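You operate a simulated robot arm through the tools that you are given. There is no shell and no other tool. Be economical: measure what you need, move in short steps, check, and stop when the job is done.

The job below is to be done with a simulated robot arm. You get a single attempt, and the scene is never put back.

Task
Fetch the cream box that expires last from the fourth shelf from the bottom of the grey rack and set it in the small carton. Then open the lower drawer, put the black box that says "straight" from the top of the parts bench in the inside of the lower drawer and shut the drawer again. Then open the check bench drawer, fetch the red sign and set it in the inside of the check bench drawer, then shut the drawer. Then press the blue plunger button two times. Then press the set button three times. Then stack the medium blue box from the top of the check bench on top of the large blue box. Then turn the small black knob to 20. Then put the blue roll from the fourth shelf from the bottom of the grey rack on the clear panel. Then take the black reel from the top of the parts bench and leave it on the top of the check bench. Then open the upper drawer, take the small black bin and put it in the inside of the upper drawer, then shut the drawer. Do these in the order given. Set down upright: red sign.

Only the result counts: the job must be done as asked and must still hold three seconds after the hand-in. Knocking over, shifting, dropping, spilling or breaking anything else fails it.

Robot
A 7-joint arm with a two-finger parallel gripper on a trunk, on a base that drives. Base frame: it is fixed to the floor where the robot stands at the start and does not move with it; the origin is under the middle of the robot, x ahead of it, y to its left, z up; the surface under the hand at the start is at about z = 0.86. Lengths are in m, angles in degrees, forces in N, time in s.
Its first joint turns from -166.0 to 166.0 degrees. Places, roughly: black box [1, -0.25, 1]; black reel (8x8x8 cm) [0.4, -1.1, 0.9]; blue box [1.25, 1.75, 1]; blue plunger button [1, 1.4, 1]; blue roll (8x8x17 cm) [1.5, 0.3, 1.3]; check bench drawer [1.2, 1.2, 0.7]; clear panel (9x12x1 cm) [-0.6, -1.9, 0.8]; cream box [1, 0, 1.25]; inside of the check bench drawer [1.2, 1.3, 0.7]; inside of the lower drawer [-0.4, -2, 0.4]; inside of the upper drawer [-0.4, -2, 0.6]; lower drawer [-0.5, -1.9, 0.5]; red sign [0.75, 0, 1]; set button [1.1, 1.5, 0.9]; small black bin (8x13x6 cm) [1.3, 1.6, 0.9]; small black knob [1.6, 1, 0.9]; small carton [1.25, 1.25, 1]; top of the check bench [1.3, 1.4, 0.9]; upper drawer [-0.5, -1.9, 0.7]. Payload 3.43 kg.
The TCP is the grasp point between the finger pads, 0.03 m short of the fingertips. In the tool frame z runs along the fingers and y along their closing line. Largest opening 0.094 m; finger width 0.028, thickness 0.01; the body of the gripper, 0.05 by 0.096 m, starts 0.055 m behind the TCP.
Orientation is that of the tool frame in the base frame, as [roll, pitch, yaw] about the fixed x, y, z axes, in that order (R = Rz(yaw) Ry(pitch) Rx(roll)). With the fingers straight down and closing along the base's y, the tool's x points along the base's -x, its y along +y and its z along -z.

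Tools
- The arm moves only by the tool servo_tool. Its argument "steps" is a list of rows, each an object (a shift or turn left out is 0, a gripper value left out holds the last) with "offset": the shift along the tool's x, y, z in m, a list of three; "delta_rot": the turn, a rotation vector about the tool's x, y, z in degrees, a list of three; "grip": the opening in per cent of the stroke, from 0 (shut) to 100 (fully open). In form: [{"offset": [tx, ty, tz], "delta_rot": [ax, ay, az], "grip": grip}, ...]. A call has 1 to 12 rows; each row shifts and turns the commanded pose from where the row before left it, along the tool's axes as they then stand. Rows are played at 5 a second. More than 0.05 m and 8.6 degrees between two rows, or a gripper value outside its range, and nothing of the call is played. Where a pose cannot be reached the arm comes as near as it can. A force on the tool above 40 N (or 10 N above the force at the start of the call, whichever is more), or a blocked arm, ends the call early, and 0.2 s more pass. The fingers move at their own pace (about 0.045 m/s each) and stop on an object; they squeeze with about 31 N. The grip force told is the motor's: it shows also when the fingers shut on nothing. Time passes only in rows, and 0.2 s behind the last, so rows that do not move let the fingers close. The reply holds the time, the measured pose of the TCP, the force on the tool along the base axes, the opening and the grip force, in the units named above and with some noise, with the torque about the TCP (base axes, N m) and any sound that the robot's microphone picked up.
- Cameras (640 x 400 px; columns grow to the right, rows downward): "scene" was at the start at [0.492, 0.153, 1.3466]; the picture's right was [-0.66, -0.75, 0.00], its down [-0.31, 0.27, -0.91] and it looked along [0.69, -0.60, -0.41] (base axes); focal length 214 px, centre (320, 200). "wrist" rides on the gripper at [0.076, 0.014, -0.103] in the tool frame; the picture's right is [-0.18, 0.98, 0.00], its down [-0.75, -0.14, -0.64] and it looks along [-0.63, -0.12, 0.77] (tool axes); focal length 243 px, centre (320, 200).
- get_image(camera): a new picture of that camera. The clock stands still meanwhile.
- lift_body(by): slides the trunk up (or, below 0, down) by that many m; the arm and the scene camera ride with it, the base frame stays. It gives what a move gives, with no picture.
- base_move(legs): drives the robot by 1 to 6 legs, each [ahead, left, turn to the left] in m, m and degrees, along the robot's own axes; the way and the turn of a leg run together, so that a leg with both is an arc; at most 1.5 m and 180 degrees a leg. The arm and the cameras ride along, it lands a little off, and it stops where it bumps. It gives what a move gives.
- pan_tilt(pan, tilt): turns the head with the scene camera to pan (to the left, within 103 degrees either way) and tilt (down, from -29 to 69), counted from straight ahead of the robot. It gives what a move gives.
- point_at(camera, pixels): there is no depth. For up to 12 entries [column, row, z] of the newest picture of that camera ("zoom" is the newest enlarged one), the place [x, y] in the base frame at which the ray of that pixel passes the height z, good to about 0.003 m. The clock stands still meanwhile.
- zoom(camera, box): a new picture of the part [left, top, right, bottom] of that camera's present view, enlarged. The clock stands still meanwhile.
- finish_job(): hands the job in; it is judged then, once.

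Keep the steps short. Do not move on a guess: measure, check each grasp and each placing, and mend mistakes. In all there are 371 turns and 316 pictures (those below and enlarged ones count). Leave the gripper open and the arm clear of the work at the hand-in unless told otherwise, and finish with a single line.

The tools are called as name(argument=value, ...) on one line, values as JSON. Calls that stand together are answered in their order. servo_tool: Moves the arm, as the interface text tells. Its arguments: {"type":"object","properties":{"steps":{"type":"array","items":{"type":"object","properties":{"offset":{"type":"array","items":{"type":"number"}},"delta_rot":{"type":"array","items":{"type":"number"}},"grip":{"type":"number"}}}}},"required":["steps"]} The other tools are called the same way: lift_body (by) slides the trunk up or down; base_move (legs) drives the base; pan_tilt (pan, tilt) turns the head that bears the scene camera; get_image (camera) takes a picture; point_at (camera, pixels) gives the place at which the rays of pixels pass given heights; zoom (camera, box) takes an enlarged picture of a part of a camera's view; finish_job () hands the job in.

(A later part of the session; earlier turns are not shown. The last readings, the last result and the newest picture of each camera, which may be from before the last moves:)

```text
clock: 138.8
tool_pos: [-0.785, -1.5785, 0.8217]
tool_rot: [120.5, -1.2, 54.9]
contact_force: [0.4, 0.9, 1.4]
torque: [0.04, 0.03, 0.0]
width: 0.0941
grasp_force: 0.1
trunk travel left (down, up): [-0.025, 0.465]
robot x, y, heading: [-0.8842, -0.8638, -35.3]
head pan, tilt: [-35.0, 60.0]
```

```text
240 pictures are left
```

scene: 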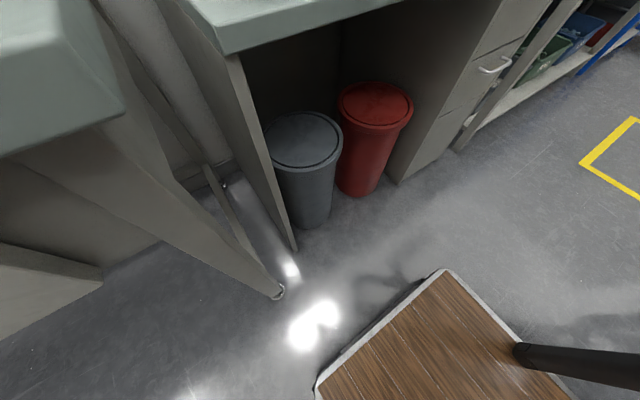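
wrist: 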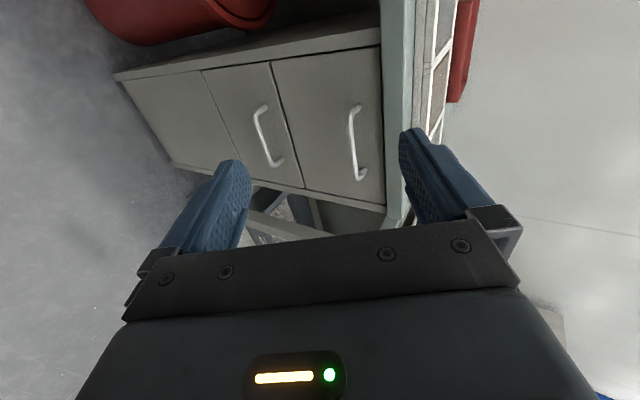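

zoom(camera="wrist", box=[200, 60, 392, 180])

point_at(camera="wrist", pixels=[[257, 114, 0.545], [273, 161, 0.545], [257, 114, 0.52], [273, 161, 0.52], [353, 112, 0.73], [358, 176, 0.73]])

```text
3.33 times, centred on (296, 120) of wrist
```

zoom: 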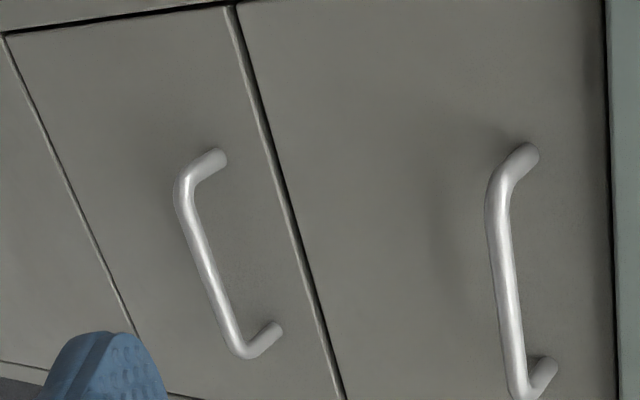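

```text
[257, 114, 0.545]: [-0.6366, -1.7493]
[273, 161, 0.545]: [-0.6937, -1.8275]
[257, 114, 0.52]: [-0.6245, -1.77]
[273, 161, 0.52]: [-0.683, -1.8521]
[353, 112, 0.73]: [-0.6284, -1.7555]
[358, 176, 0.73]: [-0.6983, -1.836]
```

servo_tool(steps=[{"offset": [-0.0174, -0.0213, 0.039], "grip": 45}, {"offset": [-0.0174, -0.0213, 0.039]}, {"offset": [-0.0174, -0.0213, 0.039]}, {"offset": [-0.0174, -0.0213, 0.039]}, {"offset": [-0.0174, -0.0213, 0.039]}, {"offset": [-0.0174, -0.0213, 0.039]}, {}])

get_image(camera="wrist")

```text
clock: 140.4
tool_pos: [-0.73, -1.7393, 0.5913]
tool_rot: [120.4, -1.4, 55.0]
contact_force: [0.3, -0.7, 0.2]
torque: [0.0, 0.02, 0.0]
width: 0.0423
grasp_force: 0.0
trunk travel left (down, up): [-0.025, 0.465]
robot x, y, heading: [-0.8861, -0.8673, -35.2]
head pan, tilt: [-35.0, 60.0]
```

```text
238 pictures are left
```

wrist: 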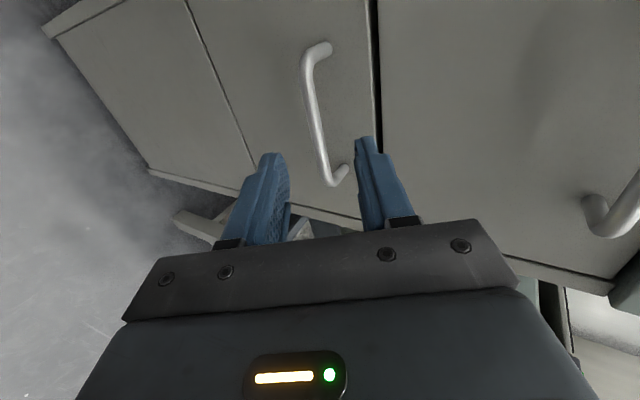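

servo_tool(steps=[{"offset": [-0.005, 0, 0.026]}, {"offset": [0, 0, 0.026]}, {"offset": [0, 0, 0.025]}, {}])

get_image(camera="wrist")

```text
clock: 141.4
tool_pos: [-0.679, -1.7799, 0.5519]
tool_rot: [120.5, -1.3, 55.0]
contact_force: [-0.6, 0.6, 0.7]
torque: [0.01, 0.01, -0.02]
width: 0.0424
grasp_force: 0.1
trunk travel left (down, up): [-0.025, 0.465]
robot x, y, heading: [-0.8847, -0.867, -35.4]
head pan, tilt: [-35.0, 60.0]
```

```text
237 pictures are left
```

wrist: 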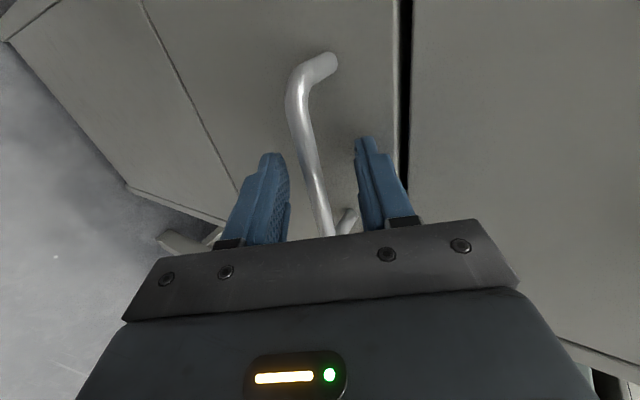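

servo_tool(steps=[{"grip": 0}, {}, {}, {}])

get_image(camera="wrist")

```text
clock: 142.4
tool_pos: [-0.6808, -1.7788, 0.548]
tool_rot: [120.7, -1.4, 55.1]
contact_force: [-9.2, 9.3, -24.6]
torque: [-0.9, 1.05, 0.28]
width: 0.0108
grasp_force: 44.3
trunk travel left (down, up): [-0.025, 0.465]
robot x, y, heading: [-0.8888, -0.8669, -35.1]
head pan, tilt: [-35.0, 60.0]
```

```text
236 pictures are left
```

wrist: 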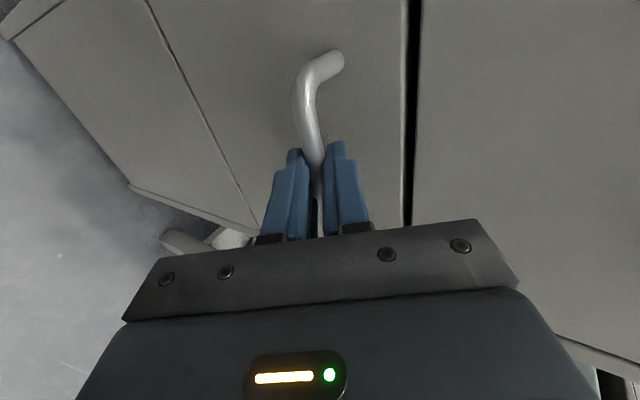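

servo_tool(steps=[{"offset": [0, -0.006, 0]}, {"offset": [0, -0.0152, -0.0259]}, {"offset": [0, -0.0152, -0.0259]}, {"offset": [0, -0.0152, -0.0259]}, {}])

get_image(camera="wrist")

```text
clock: 143.6
tool_pos: [-0.7523, -1.7269, 0.5503]
tool_rot: [120.2, -1.3, 55.3]
contact_force: [17.7, 23.5, 13.3]
torque: [-0.32, 0.1, 1.27]
width: 0.0108
grasp_force: 44.6
trunk travel left (down, up): [-0.025, 0.465]
robot x, y, heading: [-0.8831, -0.8644, -35.2]
head pan, tilt: [-35.0, 60.0]
```

```text
235 pictures are left
```

wrist: 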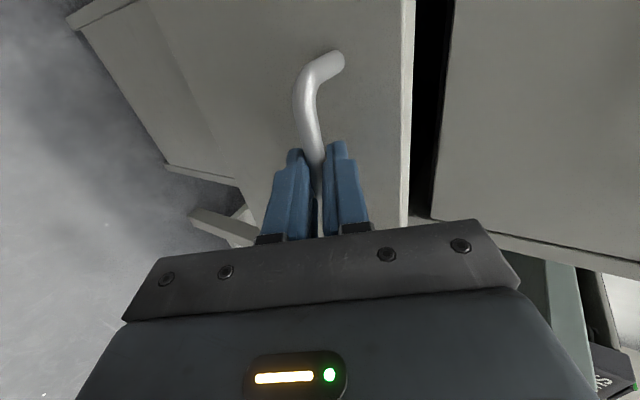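

servo_tool(steps=[{"offset": [0.006, -0.004, 0]}, {"offset": [0.001, -0.0152, -0.0259]}, {"offset": [0.001, -0.0152, -0.0259]}, {"offset": [0.001, -0.0152, -0.0259]}, {}])

servo_tool(steps=[{"offset": [0.001, -0.0152, -0.0259]}, {"offset": [0.001, -0.0152, -0.0259]}, {}])

get_image(camera="wrist")

pan_tilt(pan=-60, tilt=50)

get_image(camera="scene")

```text
clock: 144.3
tool_pos: [-0.7936, -1.6964, 0.5493]
tool_rot: [120.2, -0.4, 54.5]
contact_force: [4.2, 4.0, 6.5]
torque: [-0.55, 0.35, -0.35]
width: 0.0104
grasp_force: 44.5
trunk travel left (down, up): [-0.025, 0.465]
robot x, y, heading: [-0.887, -0.8695, -35.6]
head pan, tilt: [-35.0, 60.0]
stopped in row 3: the force on the tool passed its limit at 44 N (the readings are from after the stop); the commanded pose is now the measured one
```

```text
clock: 145.2
tool_pos: [-0.8438, -1.6611, 0.548]
tool_rot: [120.3, -0.6, 54.2]
contact_force: [-10.9, -15.8, 0.9]
torque: [-1.18, 0.75, -0.85]
width: 0.0109
grasp_force: 44.7
trunk travel left (down, up): [-0.025, 0.465]
robot x, y, heading: [-0.8863, -0.8682, -34.9]
head pan, tilt: [-35.0, 60.0]
```

```text
234 pictures are left
```

wrist: 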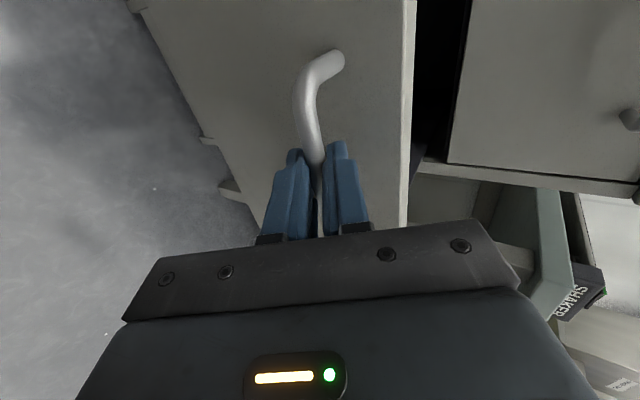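

```text
clock: 146.0
tool_pos: [-0.843, -1.6609, 0.5486]
tool_rot: [120.2, -0.6, 54.3]
contact_force: [-20.7, -26.4, 1.7]
torque: [-0.7, 0.5, 0.07]
width: 0.0105
grasp_force: 44.1
trunk travel left (down, up): [-0.025, 0.465]
robot x, y, heading: [-0.885, -0.8686, -35.3]
head pan, tilt: [-60.0, 50.0]
```

```text
233 pictures are left
```

scene: 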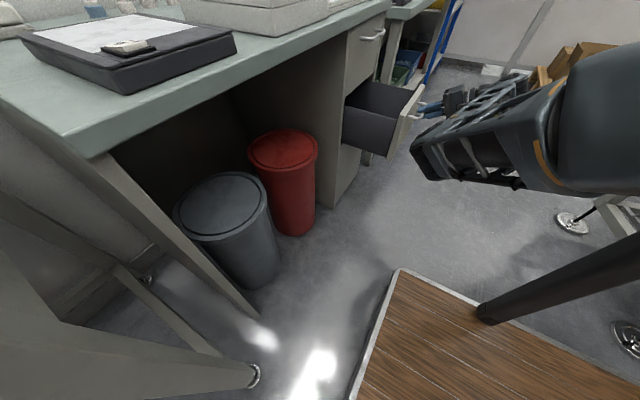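

servo_tool(steps=[{"offset": [-0.006, -0.0152, -0.0259]}, {"offset": [-0.0005, -0.0152, -0.0259]}, {"offset": [0, -0.008, -0.013]}, {}])

get_image(camera="scene")

```text
clock: 146.6
tool_pos: [-0.8786, -1.6354, 0.5483]
tool_rot: [120.0, -1.0, 55.3]
contact_force: [8.2, 9.4, 9.0]
torque: [-0.53, 0.3, -0.49]
width: 0.0111
grasp_force: 44.6
trunk travel left (down, up): [-0.025, 0.465]
robot x, y, heading: [-0.8859, -0.8678, -35.2]
head pan, tilt: [-60.0, 50.0]
stopped in row 2: the force on the tool passed its limit at 47 N (the readings are from after the stop); the commanded pose is now the measured one
```

```text
232 pictures are left
```

scene: 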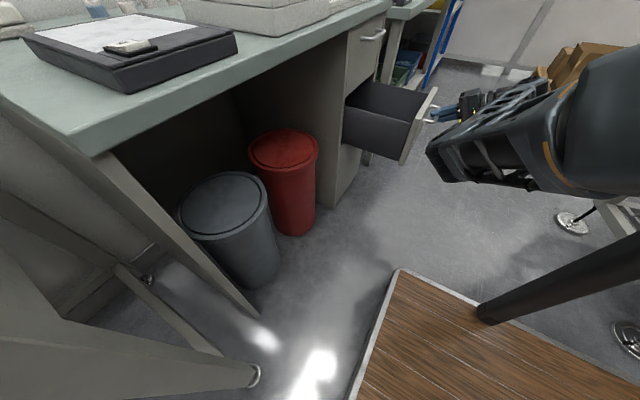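

Drawer is open ~0.25 m. Release and retreat.

servo_tool(steps=[{"grip": 60}, {}, {"offset": [0, 0, -0.04]}, {"offset": [0, 0, -0.04]}, {"offset": [0, 0, -0.04]}, {"offset": [0, 0.02, -0.03]}, {}])

lift_body(by=0.46)

get_image(camera="wrist")

get_image(camera="scene")

```text
clock: 148.2
tool_pos: [-0.9788, -1.5683, 0.641]
tool_rot: [120.1, -1.1, 55.3]
contact_force: [0.4, 0.6, 0.3]
torque: [-0.01, 0.02, -0.01]
width: 0.0566
grasp_force: 0.1
trunk travel left (down, up): [-0.025, 0.465]
robot x, y, heading: [-0.8843, -0.8668, -35.4]
head pan, tilt: [-60.0, 50.0]
```

```text
refused: 0.46 is not a number from -0.4 to 0.4
```

```text
231 pictures are left
```

wrist: 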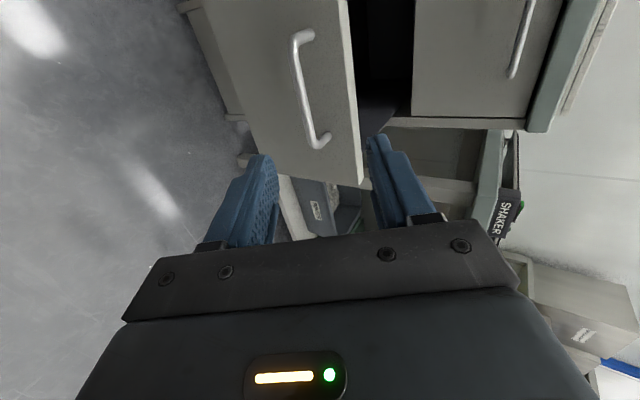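

```text
230 pictures are left
```

scene: 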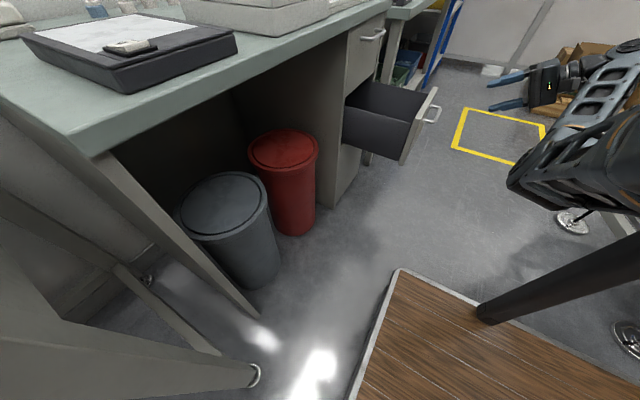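

lift_body(by=0.4)

base_move(legs=[[0, 0.9, 0]])

servo_tool(steps=[{"delta_rot": [0, 0, -8.5]}, {"delta_rot": [0, 0, -8.5]}, {"delta_rot": [0, 0, -8.5]}, {"delta_rot": [0, 0, -8.5]}, {"delta_rot": [0, 0, -8.5]}, {"delta_rot": [0, 0, -8.5]}, {"delta_rot": [0, 0, -8.5]}, {"delta_rot": [0, 0, -8.5]}, {"delta_rot": [0, 0, -8.5]}, {"delta_rot": [0, 0, -8.5]}, {"delta_rot": [0, 0, -5]}, {"grip": 100}])

pan_tilt(pan=25, tilt=30)

get_image(camera="scene")

```text
clock: 152.0
tool_pos: [-0.9778, -1.5684, 1.0401]
tool_rot: [120.1, -1.2, 55.2]
contact_force: [0.8, 0.5, -0.2]
torque: [-0.01, -0.01, 0.02]
width: 0.0563
grasp_force: 0.1
trunk travel left (down, up): [-0.425, 0.065]
robot x, y, heading: [-0.8838, -0.8656, -35.3]
head pan, tilt: [-60.0, 50.0]
```

```text
clock: 156.8
tool_pos: [-0.4607, -0.8335, 1.0398]
tool_rot: [120.1, -1.1, 54.8]
contact_force: [-0.7, 0.9, -0.1]
torque: [0.02, 0.01, 0.01]
width: 0.0562
grasp_force: 0.1
trunk travel left (down, up): [-0.425, 0.065]
robot x, y, heading: [-0.3642, -0.1338, -35.7]
head pan, tilt: [-60.0, 50.0]
```

```text
clock: 159.4
tool_pos: [-0.461, -0.8335, 1.0404]
tool_rot: [178.0, 60.0, 143.1]
contact_force: [0.1, 0.2, 0.1]
torque: [-0.01, 0.04, 0.03]
width: 0.0912
grasp_force: 0.1
trunk travel left (down, up): [-0.425, 0.065]
robot x, y, heading: [-0.3642, -0.1344, -35.8]
head pan, tilt: [-60.0, 50.0]
```

```text
clock: 161.0
tool_pos: [-0.4605, -0.8339, 1.0403]
tool_rot: [177.9, 59.9, 143.1]
contact_force: [0.6, 0.2, 0.5]
torque: [0.0, -0.02, 0.0]
width: 0.0941
grasp_force: 0.0
trunk travel left (down, up): [-0.425, 0.065]
robot x, y, heading: [-0.3612, -0.1306, -35.7]
head pan, tilt: [25.0, 30.0]
```

```text
229 pictures are left
```

scene: 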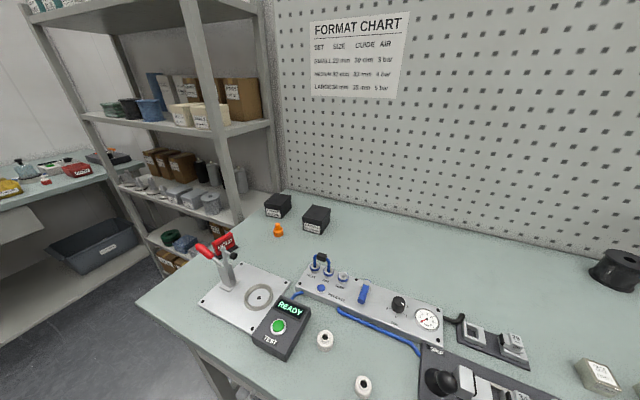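

zoom(camera="scene", box=[180, 185, 340, 285])

point_at(camera="zoom", pixels=[[345, 120, 0.86], [395, 128, 0.86], [493, 172, 0.86], [570, 190, 0.86], [488, 118, 0.92], [572, 132, 0.92], [602, 92, 0.92], [516, 80, 0.92], [340, 76, 0.92], [395, 85, 0.92], [445, 48, 0.92], [378, 34, 0.92]])

```text
4.00 times, centred on (260, 235) of scene
```

zoom: 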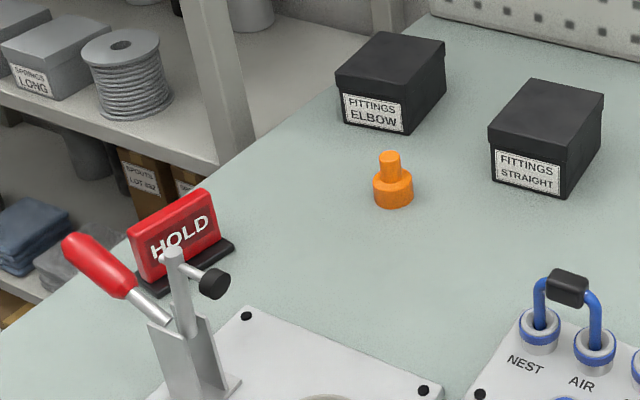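

```text
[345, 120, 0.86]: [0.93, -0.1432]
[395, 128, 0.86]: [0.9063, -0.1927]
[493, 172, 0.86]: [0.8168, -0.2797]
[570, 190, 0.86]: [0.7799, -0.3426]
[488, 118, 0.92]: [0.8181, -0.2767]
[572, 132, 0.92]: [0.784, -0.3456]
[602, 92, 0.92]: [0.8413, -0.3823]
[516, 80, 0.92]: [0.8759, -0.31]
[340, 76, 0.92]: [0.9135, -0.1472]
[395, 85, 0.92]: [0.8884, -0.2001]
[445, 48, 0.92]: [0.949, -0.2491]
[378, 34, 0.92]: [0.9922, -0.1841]
```

The right black box reads "FITTINGS STRAIGHT" (centre ≈ (0.830,-0.329), top z≈0.92). Map the neighbouring objects and the bench edge for arm clearance.

point_at(camera="scene", pixels=[[136, 302, 0.86], [196, 343, 0.86], [200, 303, 0.87], [247, 333, 0.87], [293, 290, 0.87], [238, 262, 0.87], [265, 350, 0.87], [310, 330, 0.87], [308, 292, 0.87], [442, 335, 0.87], [325, 340, 0.86], [364, 395, 0.86]])

point_at(camera="zoom", pixels=[[150, 292, 0.86], [232, 245, 0.86], [130, 230, 0.95], [130, 230, 1.0], [210, 190, 0.95], [210, 190, 1.0], [70, 240, 1.0], [70, 240, 1.05], [393, 205, 0.86], [200, 390, 0.87]])

```text
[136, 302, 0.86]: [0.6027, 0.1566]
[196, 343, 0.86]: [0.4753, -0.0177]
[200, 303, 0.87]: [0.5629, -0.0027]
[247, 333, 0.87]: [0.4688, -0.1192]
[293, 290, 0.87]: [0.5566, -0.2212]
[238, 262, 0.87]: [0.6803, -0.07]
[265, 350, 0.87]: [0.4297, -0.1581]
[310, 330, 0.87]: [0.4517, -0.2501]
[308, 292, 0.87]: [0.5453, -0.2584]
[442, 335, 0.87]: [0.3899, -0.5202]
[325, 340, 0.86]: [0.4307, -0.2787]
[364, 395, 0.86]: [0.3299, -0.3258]
```

```text
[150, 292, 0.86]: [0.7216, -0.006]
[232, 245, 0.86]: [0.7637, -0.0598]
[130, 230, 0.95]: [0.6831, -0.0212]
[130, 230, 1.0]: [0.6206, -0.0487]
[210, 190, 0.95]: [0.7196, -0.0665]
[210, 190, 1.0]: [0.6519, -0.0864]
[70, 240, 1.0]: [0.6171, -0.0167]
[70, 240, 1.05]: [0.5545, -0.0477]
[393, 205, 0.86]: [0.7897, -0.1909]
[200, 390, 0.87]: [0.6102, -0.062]
```

Plan: stand obliquely so the elbow clears the clamp lever, hand vertical with fingers closing front-to-back on the box, and use the trunk to lower. First raise, turn.

lift_body(by=0.06)

base_move(legs=[[0, 0, 38]])

servo_tool(steps=[{"delta_rot": [0, 8, 0], "offset": [0, 0, -0.02]}, {"delta_rot": [0, 8, 0], "offset": [0, 0, -0.02]}, {"delta_rot": [0, 8, 0], "offset": [0, 0.02, -0.02]}, {"delta_rot": [0, 8, 0], "offset": [0, 0.03, -0.02]}, {"delta_rot": [0, 8, 0], "offset": [0, 0.03, -0.02]}, {"delta_rot": [0, 8, 0], "offset": [0, 0.03, -0.02]}, {"delta_rot": [0, 8, 0], "offset": [0, 0.03, -0.02]}, {"delta_rot": [0, 4, 0], "offset": [0, 0.03, -0.02]}, {}])

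```text
clock: 162.0
tool_pos: [-0.4609, -0.8344, 1.0999]
tool_rot: [177.8, 60.0, 142.9]
contact_force: [0.7, 0.1, -0.1]
torque: [0.0, -0.02, -0.02]
width: 0.0941
grasp_force: 0.1
trunk travel left (down, up): [-0.485, 0.005]
robot x, y, heading: [-0.3631, -0.1335, -35.6]
head pan, tilt: [25.0, 30.0]
```

```text
clock: 164.2
tool_pos: [-0.0059, -0.7453, 1.0995]
tool_rot: [177.9, 59.9, -178.9]
contact_force: [-0.6, -0.8, -0.1]
torque: [-0.01, 0.03, 0.0]
width: 0.0942
grasp_force: 0.1
trunk travel left (down, up): [-0.485, 0.005]
robot x, y, heading: [-0.3581, -0.1299, 2.3]
head pan, tilt: [25.0, 30.0]
```

```text
clock: 165.3
tool_pos: [0.0524, -0.6707, 1.165]
tool_rot: [179.1, 23.3, -164.1]
contact_force: [-0.6, -0.9, -0.2]
torque: [0.0, -0.02, 0.01]
width: 0.0938
grasp_force: 0.0
trunk travel left (down, up): [-0.485, 0.005]
robot x, y, heading: [-0.3607, -0.1341, 2.6]
head pan, tilt: [25.0, 30.0]
stopped in row 5: the arm was blocked; the commanded pose is now the measured one
```

servo_tool(steps=[{"offset": [-0.043, 0, 0]}, {"offset": [-0.043, 0, 0]}, {"offset": [-0.043, 0, 0]}, {"offset": [-0.043, 0, 0]}, {"offset": [-0.043, 0, 0]}, {"delta_rot": [0, 8, 0]}, {"delta_rot": [0, 8, 0]}, {"delta_rot": [0, 7, 0]}, {}])

get_image(camera="scene")

```text
clock: 167.3
tool_pos: [0.2404, -0.6196, 1.2483]
tool_rot: [179.1, 0.4, -164.1]
contact_force: [-0.4, -0.6, -0.7]
torque: [0.03, -0.02, -0.02]
width: 0.094
grasp_force: 0.0
trunk travel left (down, up): [-0.485, 0.005]
robot x, y, heading: [-0.3648, -0.133, 2.4]
head pan, tilt: [25.0, 30.0]
```

```text
227 pictures are left
```

scene: 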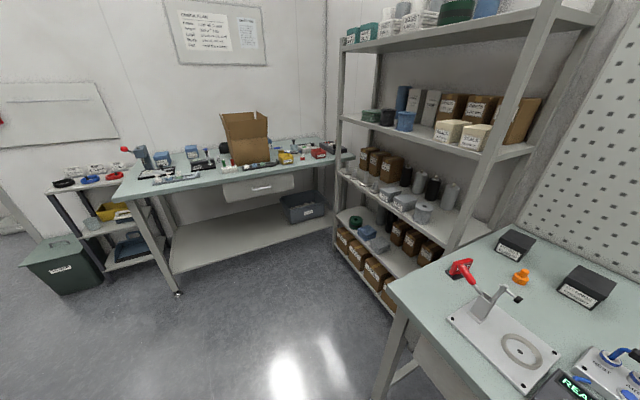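

servo_tool(steps=[{"offset": [-0.0402, 0.0209, -0.005]}, {"offset": [-0.0402, 0.0209, -0.005]}, {"offset": [-0.0402, 0.0209, -0.005]}, {"offset": [-0.0402, 0.0209, -0.005]}, {"offset": [-0.0402, 0.0209, -0.005]}, {"offset": [-0.0402, 0.0209, -0.005]}, {"offset": [-0.0402, 0.0209, -0.005]}, {"offset": [-0.0402, 0.0209, -0.005]}, {"offset": [-0.0402, 0.0209, -0.005]}, {"offset": [-0.0402, 0.0209, -0.005]}])

servo_tool(steps=[{"delta_rot": [0, 0, -7.7]}, {"delta_rot": [0, 0, -7.7]}, {"delta_rot": [0, 0, -7.7]}, {"delta_rot": [0, 0, -7.7]}, {"delta_rot": [0, 0, -7.7]}, {"delta_rot": [0, 0, -7.7]}, {"delta_rot": [-0.6, -0.6, 0]}])

get_image(camera="wrist")

get_image(camera="scene")

```text
clock: 169.5
tool_pos: [0.5688, -0.3094, 1.3048]
tool_rot: [179.1, 0.3, -164.2]
contact_force: [-0.8, -0.7, 0.3]
torque: [0.01, -0.01, -0.03]
width: 0.0941
grasp_force: 0.1
trunk travel left (down, up): [-0.485, 0.005]
robot x, y, heading: [-0.3624, -0.1326, 2.3]
head pan, tilt: [25.0, 30.0]
```

```text
clock: 171.1
tool_pos: [0.5704, -0.3086, 1.3044]
tool_rot: [178.9, 1.5, -117.8]
contact_force: [0.7, -0.7, -0.7]
torque: [0.0, -0.01, -0.02]
width: 0.0938
grasp_force: 0.0
trunk travel left (down, up): [-0.485, 0.005]
robot x, y, heading: [-0.3609, -0.138, 2.3]
head pan, tilt: [25.0, 30.0]
```

```text
226 pictures are left
```

wrist: 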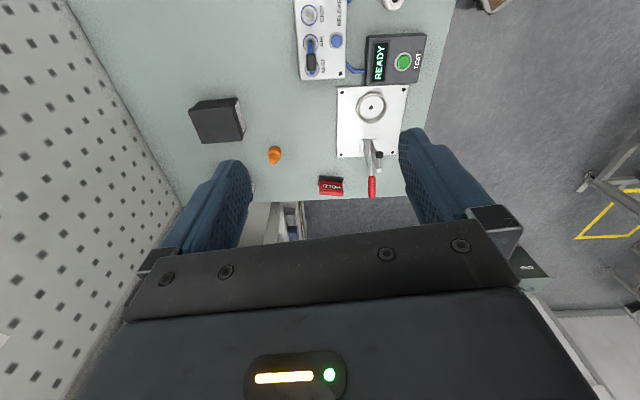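

```text
225 pictures are left
```

scene: 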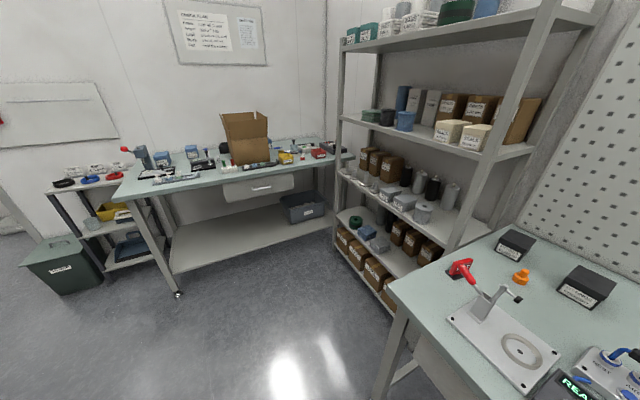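

base_move(legs=[[0.259, -0.03, 0]])

servo_tool(steps=[{"delta_rot": [1.1, 1.5, 0]}, {}])

lift_body(by=-0.25)

get_image(camera="wrist")

get_image(camera="scene")

```text
clock: 173.0
tool_pos: [0.8278, -0.3279, 1.3052]
tool_rot: [179.1, 1.5, -117.9]
contact_force: [0.5, 0.1, 1.1]
torque: [0.01, -0.01, -0.01]
width: 0.0938
grasp_force: 0.1
trunk travel left (down, up): [-0.485, 0.005]
robot x, y, heading: [-0.1041, -0.1529, 2.3]
head pan, tilt: [25.0, 30.0]
```

```text
clock: 173.6
tool_pos: [0.8287, -0.3283, 1.3046]
tool_rot: [-179.8, 0.0, -117.9]
contact_force: [0.2, 0.0, 0.4]
torque: [-0.03, -0.01, 0.01]
width: 0.094
grasp_force: 0.0
trunk travel left (down, up): [-0.485, 0.005]
robot x, y, heading: [-0.1042, -0.154, 2.4]
head pan, tilt: [25.0, 30.0]
```

```text
clock: 176.2
tool_pos: [0.8284, -0.3287, 1.0543]
tool_rot: [-179.9, -0.1, -117.9]
contact_force: [0.2, 0.0, 0.2]
torque: [0.02, -0.01, -0.01]
width: 0.0939
grasp_force: 0.1
trunk travel left (down, up): [-0.235, 0.255]
robot x, y, heading: [-0.1056, -0.1517, 2.4]
head pan, tilt: [25.0, 30.0]
```

```text
224 pictures are left
```

wrist: 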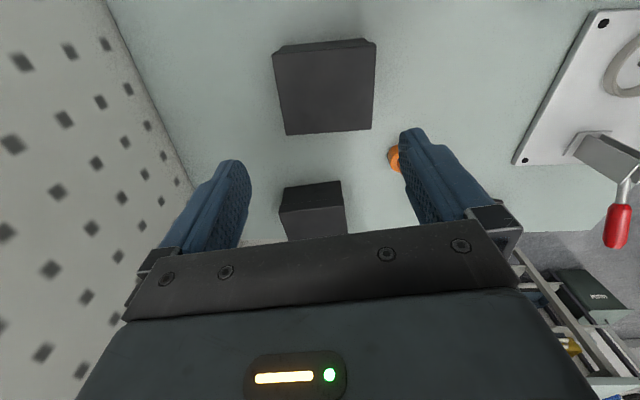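

```text
223 pictures are left
```

scene: 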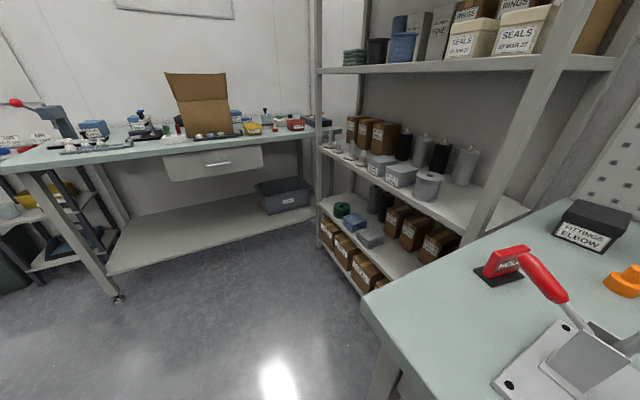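

zoom(camera="wrist", box=[240, 20, 416, 130])

point_at(camera="wrist", pixels=[[274, 55, 0.92], [376, 43, 0.92], [372, 129, 0.92], [286, 135, 0.92]])

pan_tilt(pan=-20, tilt=25)

get_image(camera="scene")

```text
3.64 times, centred on (328, 75) of wrist
```

zoom: 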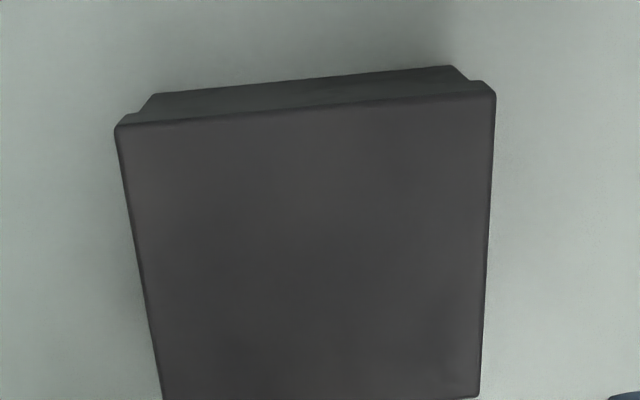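

```text
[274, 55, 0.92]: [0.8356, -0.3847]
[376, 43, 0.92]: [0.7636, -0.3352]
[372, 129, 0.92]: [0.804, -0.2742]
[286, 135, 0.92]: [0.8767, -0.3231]
```

```text
clock: 177.3
tool_pos: [0.8288, -0.3282, 1.0544]
tool_rot: [-179.9, 0.0, -117.9]
contact_force: [-0.2, -0.1, 0.8]
torque: [-0.01, 0.01, 0.01]
width: 0.0938
grasp_force: 0.0
trunk travel left (down, up): [-0.235, 0.255]
robot x, y, heading: [-0.1063, -0.1513, 2.3]
head pan, tilt: [-20.0, 25.0]
```

```text
221 pictures are left
```

scene: 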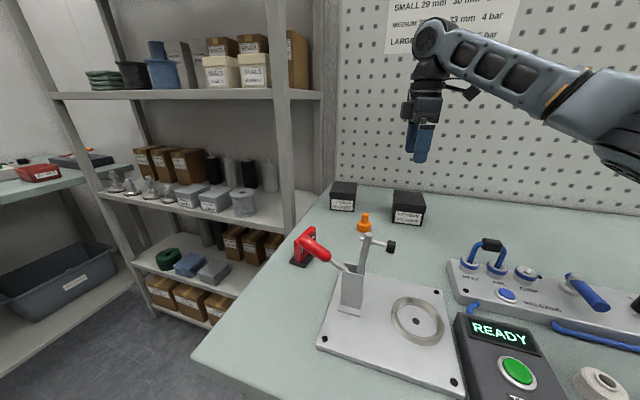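

zoom(camera="scene", box=[360, 160, 456, 220])

get_image(camera="wrist")

```text
6.67 times, centred on (408, 190) of scene
```

zoom: 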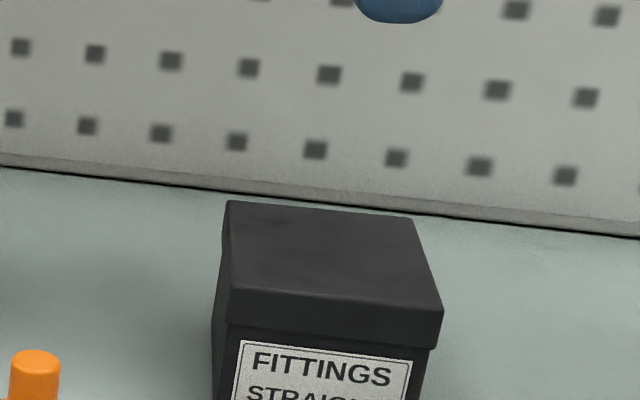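

```text
219 pictures are left
```

wrist: 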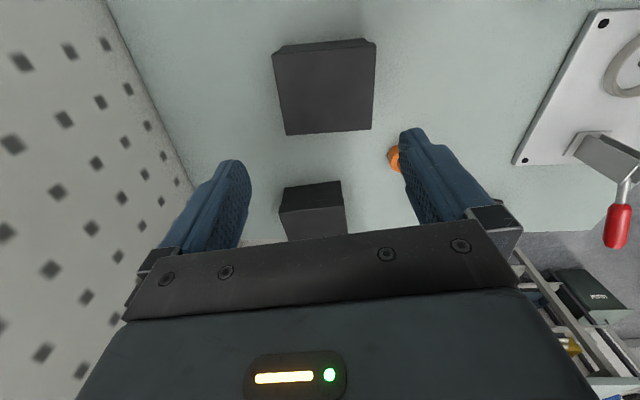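

point_at(camera="zoom", pixels=[[230, 290, 0.92], [443, 310, 0.92], [412, 216, 0.92], [230, 202, 0.92], [230, 290, 0.93], [443, 310, 0.93], [412, 216, 0.93], [230, 202, 0.93]])

point_at(camera="wrist", pixels=[[272.5, 55, 0.93], [376, 45, 0.93], [371.5, 129, 0.93], [284.5, 132, 0.93]])

```text
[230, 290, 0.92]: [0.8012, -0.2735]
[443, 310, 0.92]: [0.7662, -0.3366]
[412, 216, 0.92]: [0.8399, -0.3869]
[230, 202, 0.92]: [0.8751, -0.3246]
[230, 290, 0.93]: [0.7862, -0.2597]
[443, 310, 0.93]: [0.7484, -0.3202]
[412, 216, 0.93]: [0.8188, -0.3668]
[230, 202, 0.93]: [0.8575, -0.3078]
```

```text
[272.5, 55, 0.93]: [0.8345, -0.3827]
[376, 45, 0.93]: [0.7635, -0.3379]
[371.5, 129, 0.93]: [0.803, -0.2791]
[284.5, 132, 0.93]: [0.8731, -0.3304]
```

Closer measurement: box is 0.072 wide × 0.089 deep, centre (0.8205,-0.330). I must grip across its width, so turn the tool 95° clockwise.

servo_tool(steps=[{"delta_rot": [0, 0, 8.5]}, {"delta_rot": [0, 0, 8.5]}, {"delta_rot": [0, 0, 8.5]}, {"delta_rot": [0, 0, 8.5]}, {"delta_rot": [0, 0, 8.5]}, {"delta_rot": [0, 0, 8.5]}, {"delta_rot": [0, 0, 8.5]}, {"delta_rot": [0, 0, 8.5]}, {"delta_rot": [0, 0, 8.5]}, {"delta_rot": [0, 0, 8.5]}, {"delta_rot": [0, 0, 8.5]}, {"delta_rot": [0, 0, 2]}])

get_image(camera="wrist")

get_image(camera="scene")

```text
clock: 179.9
tool_pos: [0.8281, -0.3266, 1.0548]
tool_rot: [180.0, 0.2, 146.5]
contact_force: [0.1, -0.1, -0.4]
torque: [0.0, 0.01, 0.01]
width: 0.094
grasp_force: 0.0
trunk travel left (down, up): [-0.235, 0.255]
robot x, y, heading: [-0.1042, -0.1546, 2.4]
head pan, tilt: [-20.0, 25.0]
```

```text
218 pictures are left
```

wrist: 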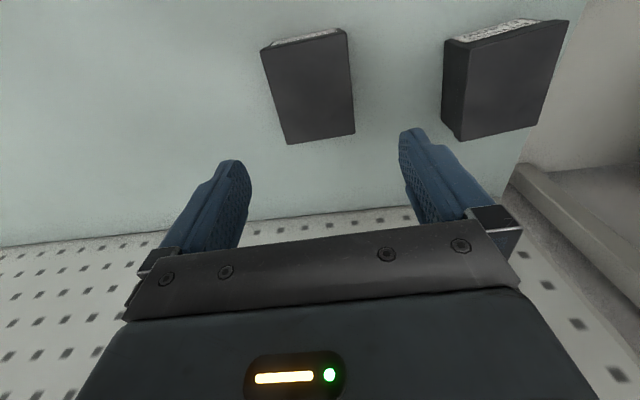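

```text
217 pictures are left
```

scene: 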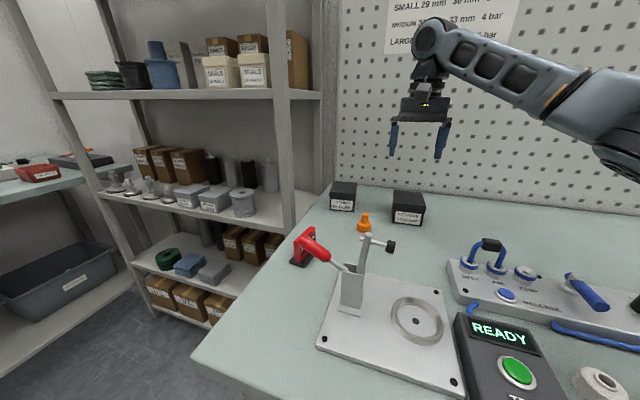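

point_at(camera="wrist", pixels=[[261, 48, 0.92], [346, 31, 0.92], [355, 135, 0.92], [289, 144, 0.92]])

```text
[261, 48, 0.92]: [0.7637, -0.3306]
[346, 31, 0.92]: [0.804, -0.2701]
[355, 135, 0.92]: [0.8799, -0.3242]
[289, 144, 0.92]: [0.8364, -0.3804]
```

pan_tilt(pan=-60, tilt=20)

get_image(camera="scene")

```text
clock: 180.9
tool_pos: [0.8287, -0.3275, 1.0549]
tool_rot: [180.0, 0.1, 146.6]
contact_force: [0.3, 0.3, 0.1]
torque: [-0.01, -0.01, 0.0]
width: 0.0941
grasp_force: 0.1
trunk travel left (down, up): [-0.235, 0.255]
robot x, y, heading: [-0.1027, -0.1539, 2.4]
head pan, tilt: [-60.0, 20.0]
```

```text
216 pictures are left
```

scene: 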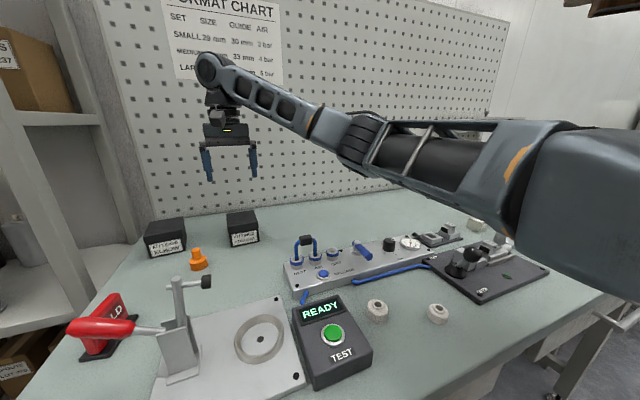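

In this posture the elbow is out to the right; lowering with the arm (not trunk) keeps it higher. Raise the trunk a bit and lower the hand by the arm, watching the elbow.

lift_body(by=0.15)

servo_tool(steps=[{"offset": [0.005, -0.005, 0.04]}, {"offset": [0, 0, 0.045]}, {"offset": [0, 0, 0.045]}, {"offset": [0, 0, 0.045]}, {}])

get_image(camera="scene")

```text
clock: 182.7
tool_pos: [0.8294, -0.3278, 1.2044]
tool_rot: [-180.0, 0.1, 146.6]
contact_force: [0.6, -0.8, -0.6]
torque: [-0.02, -0.03, 0.0]
width: 0.0943
grasp_force: 0.0
trunk travel left (down, up): [-0.385, 0.105]
robot x, y, heading: [-0.1035, -0.1555, 2.4]
head pan, tilt: [-60.0, 20.0]
```

```text
clock: 183.9
tool_pos: [0.8217, -0.3283, 1.0308]
tool_rot: [-180.0, 0.2, 146.6]
contact_force: [0.2, -0.6, 0.0]
torque: [-0.01, -0.03, 0.01]
width: 0.094
grasp_force: 0.1
trunk travel left (down, up): [-0.385, 0.105]
robot x, y, heading: [-0.106, -0.1498, 2.2]
head pan, tilt: [-60.0, 20.0]
```

```text
215 pictures are left
```

scene: 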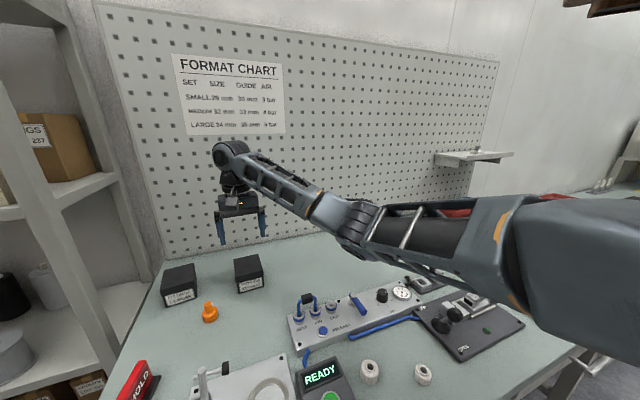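

lift_body(by=0.1)

servo_tool(steps=[{"offset": [0, 0, 0.045]}, {"offset": [0, 0, 0.045]}, {"offset": [0, 0, 0.045]}, {"offset": [0, 0, 0.035]}, {}])

get_image(camera="scene")

get_image(camera="wrist")

```text
clock: 185.2
tool_pos: [0.8223, -0.3284, 1.1314]
tool_rot: [-179.9, 0.1, 146.7]
contact_force: [0.9, -0.4, 0.3]
torque: [0.0, 0.02, -0.02]
width: 0.0941
grasp_force: 0.2
trunk travel left (down, up): [-0.485, 0.005]
robot x, y, heading: [-0.1034, -0.1554, 2.5]
head pan, tilt: [-60.0, 20.0]
```

```text
clock: 186.4
tool_pos: [0.8214, -0.3279, 0.9597]
tool_rot: [-180.0, 0.2, 146.7]
contact_force: [0.5, -0.2, -0.3]
torque: [0.0, 0.02, -0.01]
width: 0.0938
grasp_force: 0.1
trunk travel left (down, up): [-0.485, 0.005]
robot x, y, heading: [-0.1068, -0.1536, 2.3]
head pan, tilt: [-60.0, 20.0]
```

```text
214 pictures are left
```

scene: 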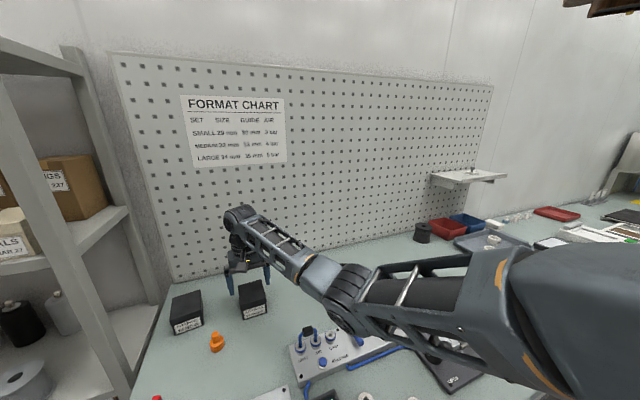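

```text
213 pictures are left
```

wrist: 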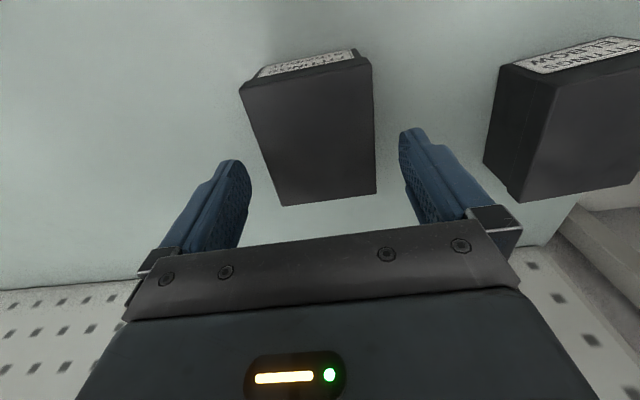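

point_at(camera="wrist", pixels=[[240, 90, 0.92], [371, 68, 0.92], [376, 193, 0.92], [283, 206, 0.92]])

zoom(camera="scene", box=[220, 250, 460, 400])

```text
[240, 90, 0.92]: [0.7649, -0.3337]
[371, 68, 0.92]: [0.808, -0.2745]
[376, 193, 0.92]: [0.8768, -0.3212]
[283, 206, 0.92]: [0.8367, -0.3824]
```

```text
2.67 times, centred on (340, 325) of scene
```

zoom: 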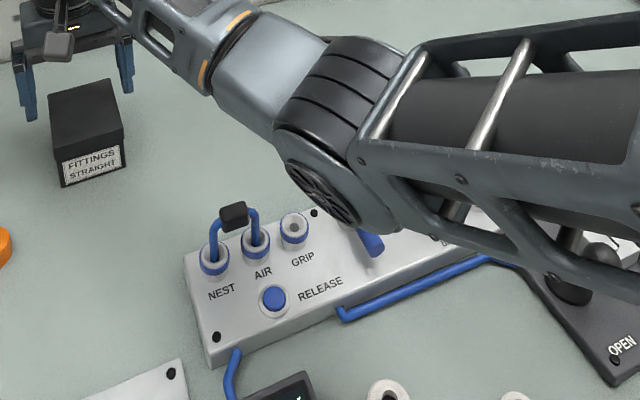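

Clearance of the forearm joint over the manifold lever is unsure. I'll raise, and pivot the base around so the forearm comes over the free strip instead.

servo_tool(steps=[{"offset": [0, 0, -0.045]}, {"offset": [0, 0, -0.045]}, {"offset": [0, 0, -0.045]}, {"offset": [0, 0, -0.045]}, {}])

base_move(legs=[[-0.25, 0, 0], [0, 0, -35], [0, 0.714, 0], [0.156, 0, 0]])

servo_tool(steps=[{"delta_rot": [0, 0, -8.5]}, {"delta_rot": [0, 0, -8.5]}, {"delta_rot": [0, 0, -8.5]}, {"delta_rot": [0, 0, -8.5]}, {"delta_rot": [0, 0, -1]}, {}])

get_image(camera="scene")

get_image(camera="wrist")

```text
clock: 187.6
tool_pos: [0.8211, -0.3285, 1.1406]
tool_rot: [-180.0, 0.0, 146.6]
contact_force: [-0.1, -0.4, -0.4]
torque: [0.0, 0.01, -0.02]
width: 0.094
grasp_force: 0.0
trunk travel left (down, up): [-0.485, 0.005]
robot x, y, heading: [-0.1034, -0.1544, 2.3]
head pan, tilt: [-60.0, 20.0]
```

```text
clock: 195.6
tool_pos: [0.8223, -0.3197, 1.1413]
tool_rot: [180.0, 0.1, 111.5]
contact_force: [-0.4, 0.7, -0.5]
torque: [0.01, -0.03, 0.01]
width: 0.0942
grasp_force: 0.0
trunk travel left (down, up): [-0.485, 0.005]
robot x, y, heading: [0.1657, 0.3562, -32.7]
head pan, tilt: [-60.0, 20.0]
```

```text
clock: 197.0
tool_pos: [0.8227, -0.32, 1.1412]
tool_rot: [-179.9, 0.1, 146.8]
contact_force: [0.6, -0.3, -0.4]
torque: [0.01, -0.01, -0.01]
width: 0.094
grasp_force: 0.0
trunk travel left (down, up): [-0.485, 0.005]
robot x, y, heading: [0.1651, 0.3576, -32.8]
head pan, tilt: [-60.0, 20.0]
```

```text
211 pictures are left
```

scene: 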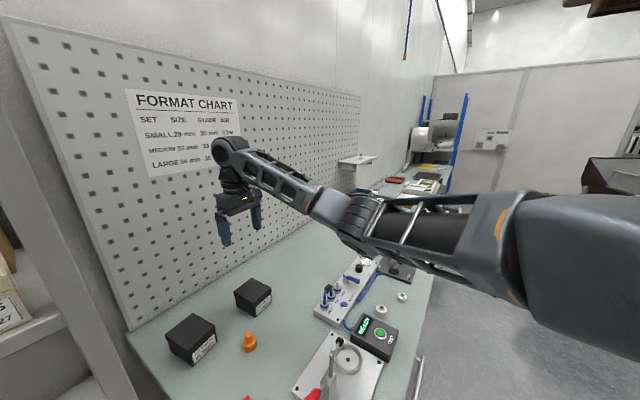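

```text
210 pictures are left
```

wrist: 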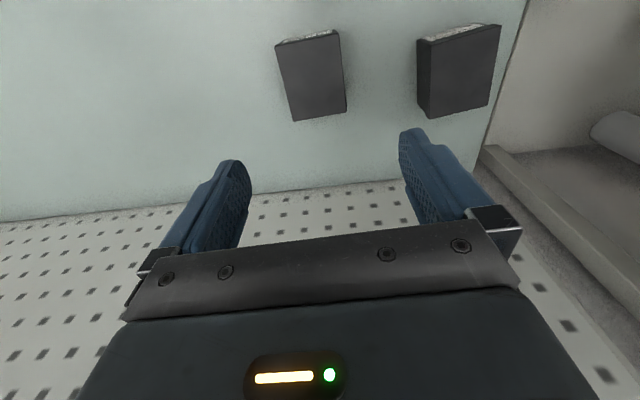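

servo_tool(steps=[{"offset": [-0.0027, -0.0078, 0.04]}, {"offset": [0, 0, 0.045]}, {"offset": [0, 0, 0.045]}, {"offset": [0, 0, 0.045]}, {}])

get_image(camera="scene")

get_image(camera="wrist")

```text
clock: 198.2
tool_pos: [0.8213, -0.3293, 0.9657]
tool_rot: [-179.9, 0.2, 146.7]
contact_force: [0.4, -0.1, 0.6]
torque: [-0.01, -0.03, 0.03]
width: 0.0937
grasp_force: 0.0
trunk travel left (down, up): [-0.485, 0.005]
robot x, y, heading: [0.1679, 0.3522, -32.4]
head pan, tilt: [-60.0, 20.0]
```

```text
209 pictures are left
```

scene: 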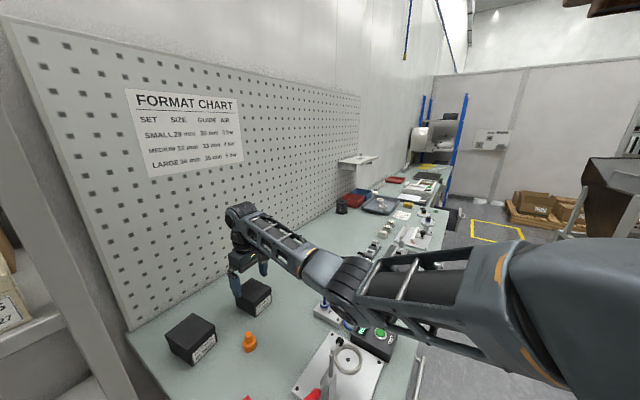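

```text
208 pictures are left
```

wrist: 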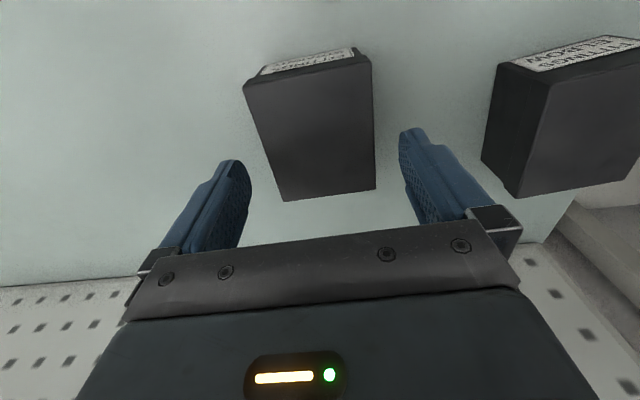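

servo_tool(steps=[{"offset": [0, 0, 0.025]}, {"offset": [0, 0, 0.023]}, {}])

zoom(camera="scene", box=[220, 220, 460, 370])

get_image(camera="wrist")

```text
clock: 199.0
tool_pos: [0.8214, -0.3294, 0.9182]
tool_rot: [-180.0, 0.1, 146.5]
contact_force: [-0.2, -0.2, 0.7]
torque: [0.0, -0.03, 0.0]
width: 0.094
grasp_force: 0.0
trunk travel left (down, up): [-0.485, 0.005]
robot x, y, heading: [0.166, 0.3543, -32.6]
head pan, tilt: [-60.0, 20.0]
```

```text
2.67 times, centred on (340, 295) of scene
```

zoom: 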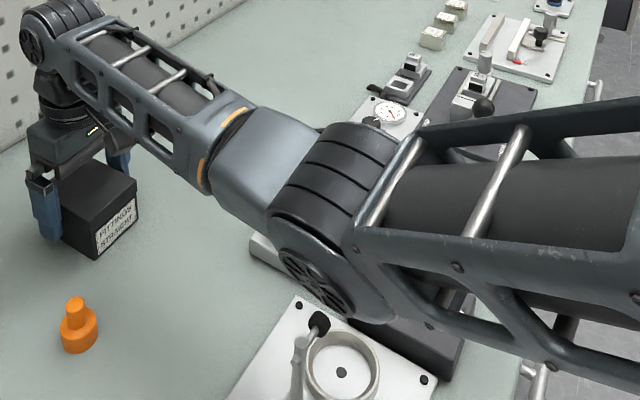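

```text
206 pictures are left
```

wrist: 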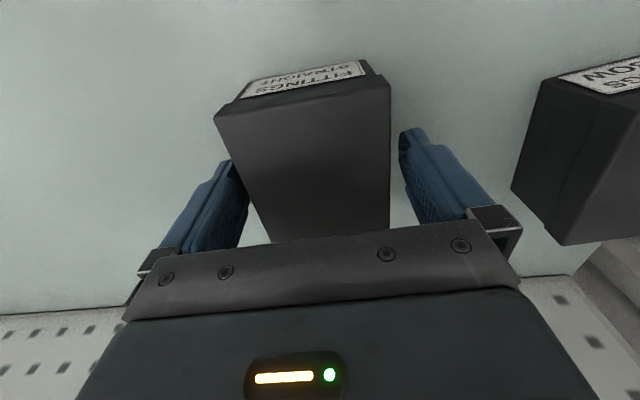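

servo_tool(steps=[{"offset": [0, -0.003, 0.008]}, {"grip": 0}, {}, {}, {}, {"offset": [0, 0, -0.03]}, {}])

get_image(camera="wrist")

```text
clock: 200.6
tool_pos: [0.8201, -0.3314, 0.9403]
tool_rot: [-179.9, 0.1, 146.6]
contact_force: [0.0, 0.0, -1.6]
torque: [0.02, 0.04, 0.01]
width: 0.0792
grasp_force: 30.9
trunk travel left (down, up): [-0.485, 0.005]
robot x, y, heading: [0.1663, 0.356, -32.6]
head pan, tilt: [-60.0, 20.0]
```

```text
205 pictures are left
```

wrist: 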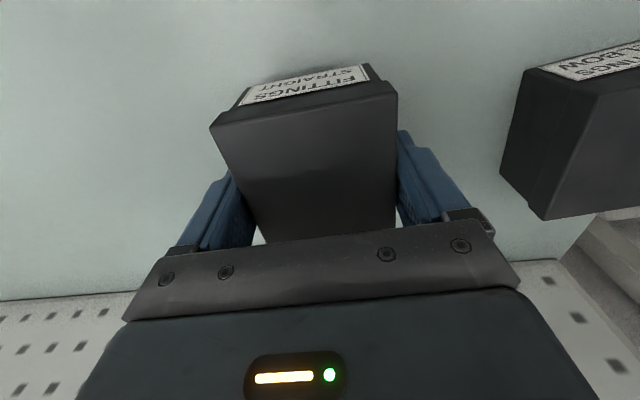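

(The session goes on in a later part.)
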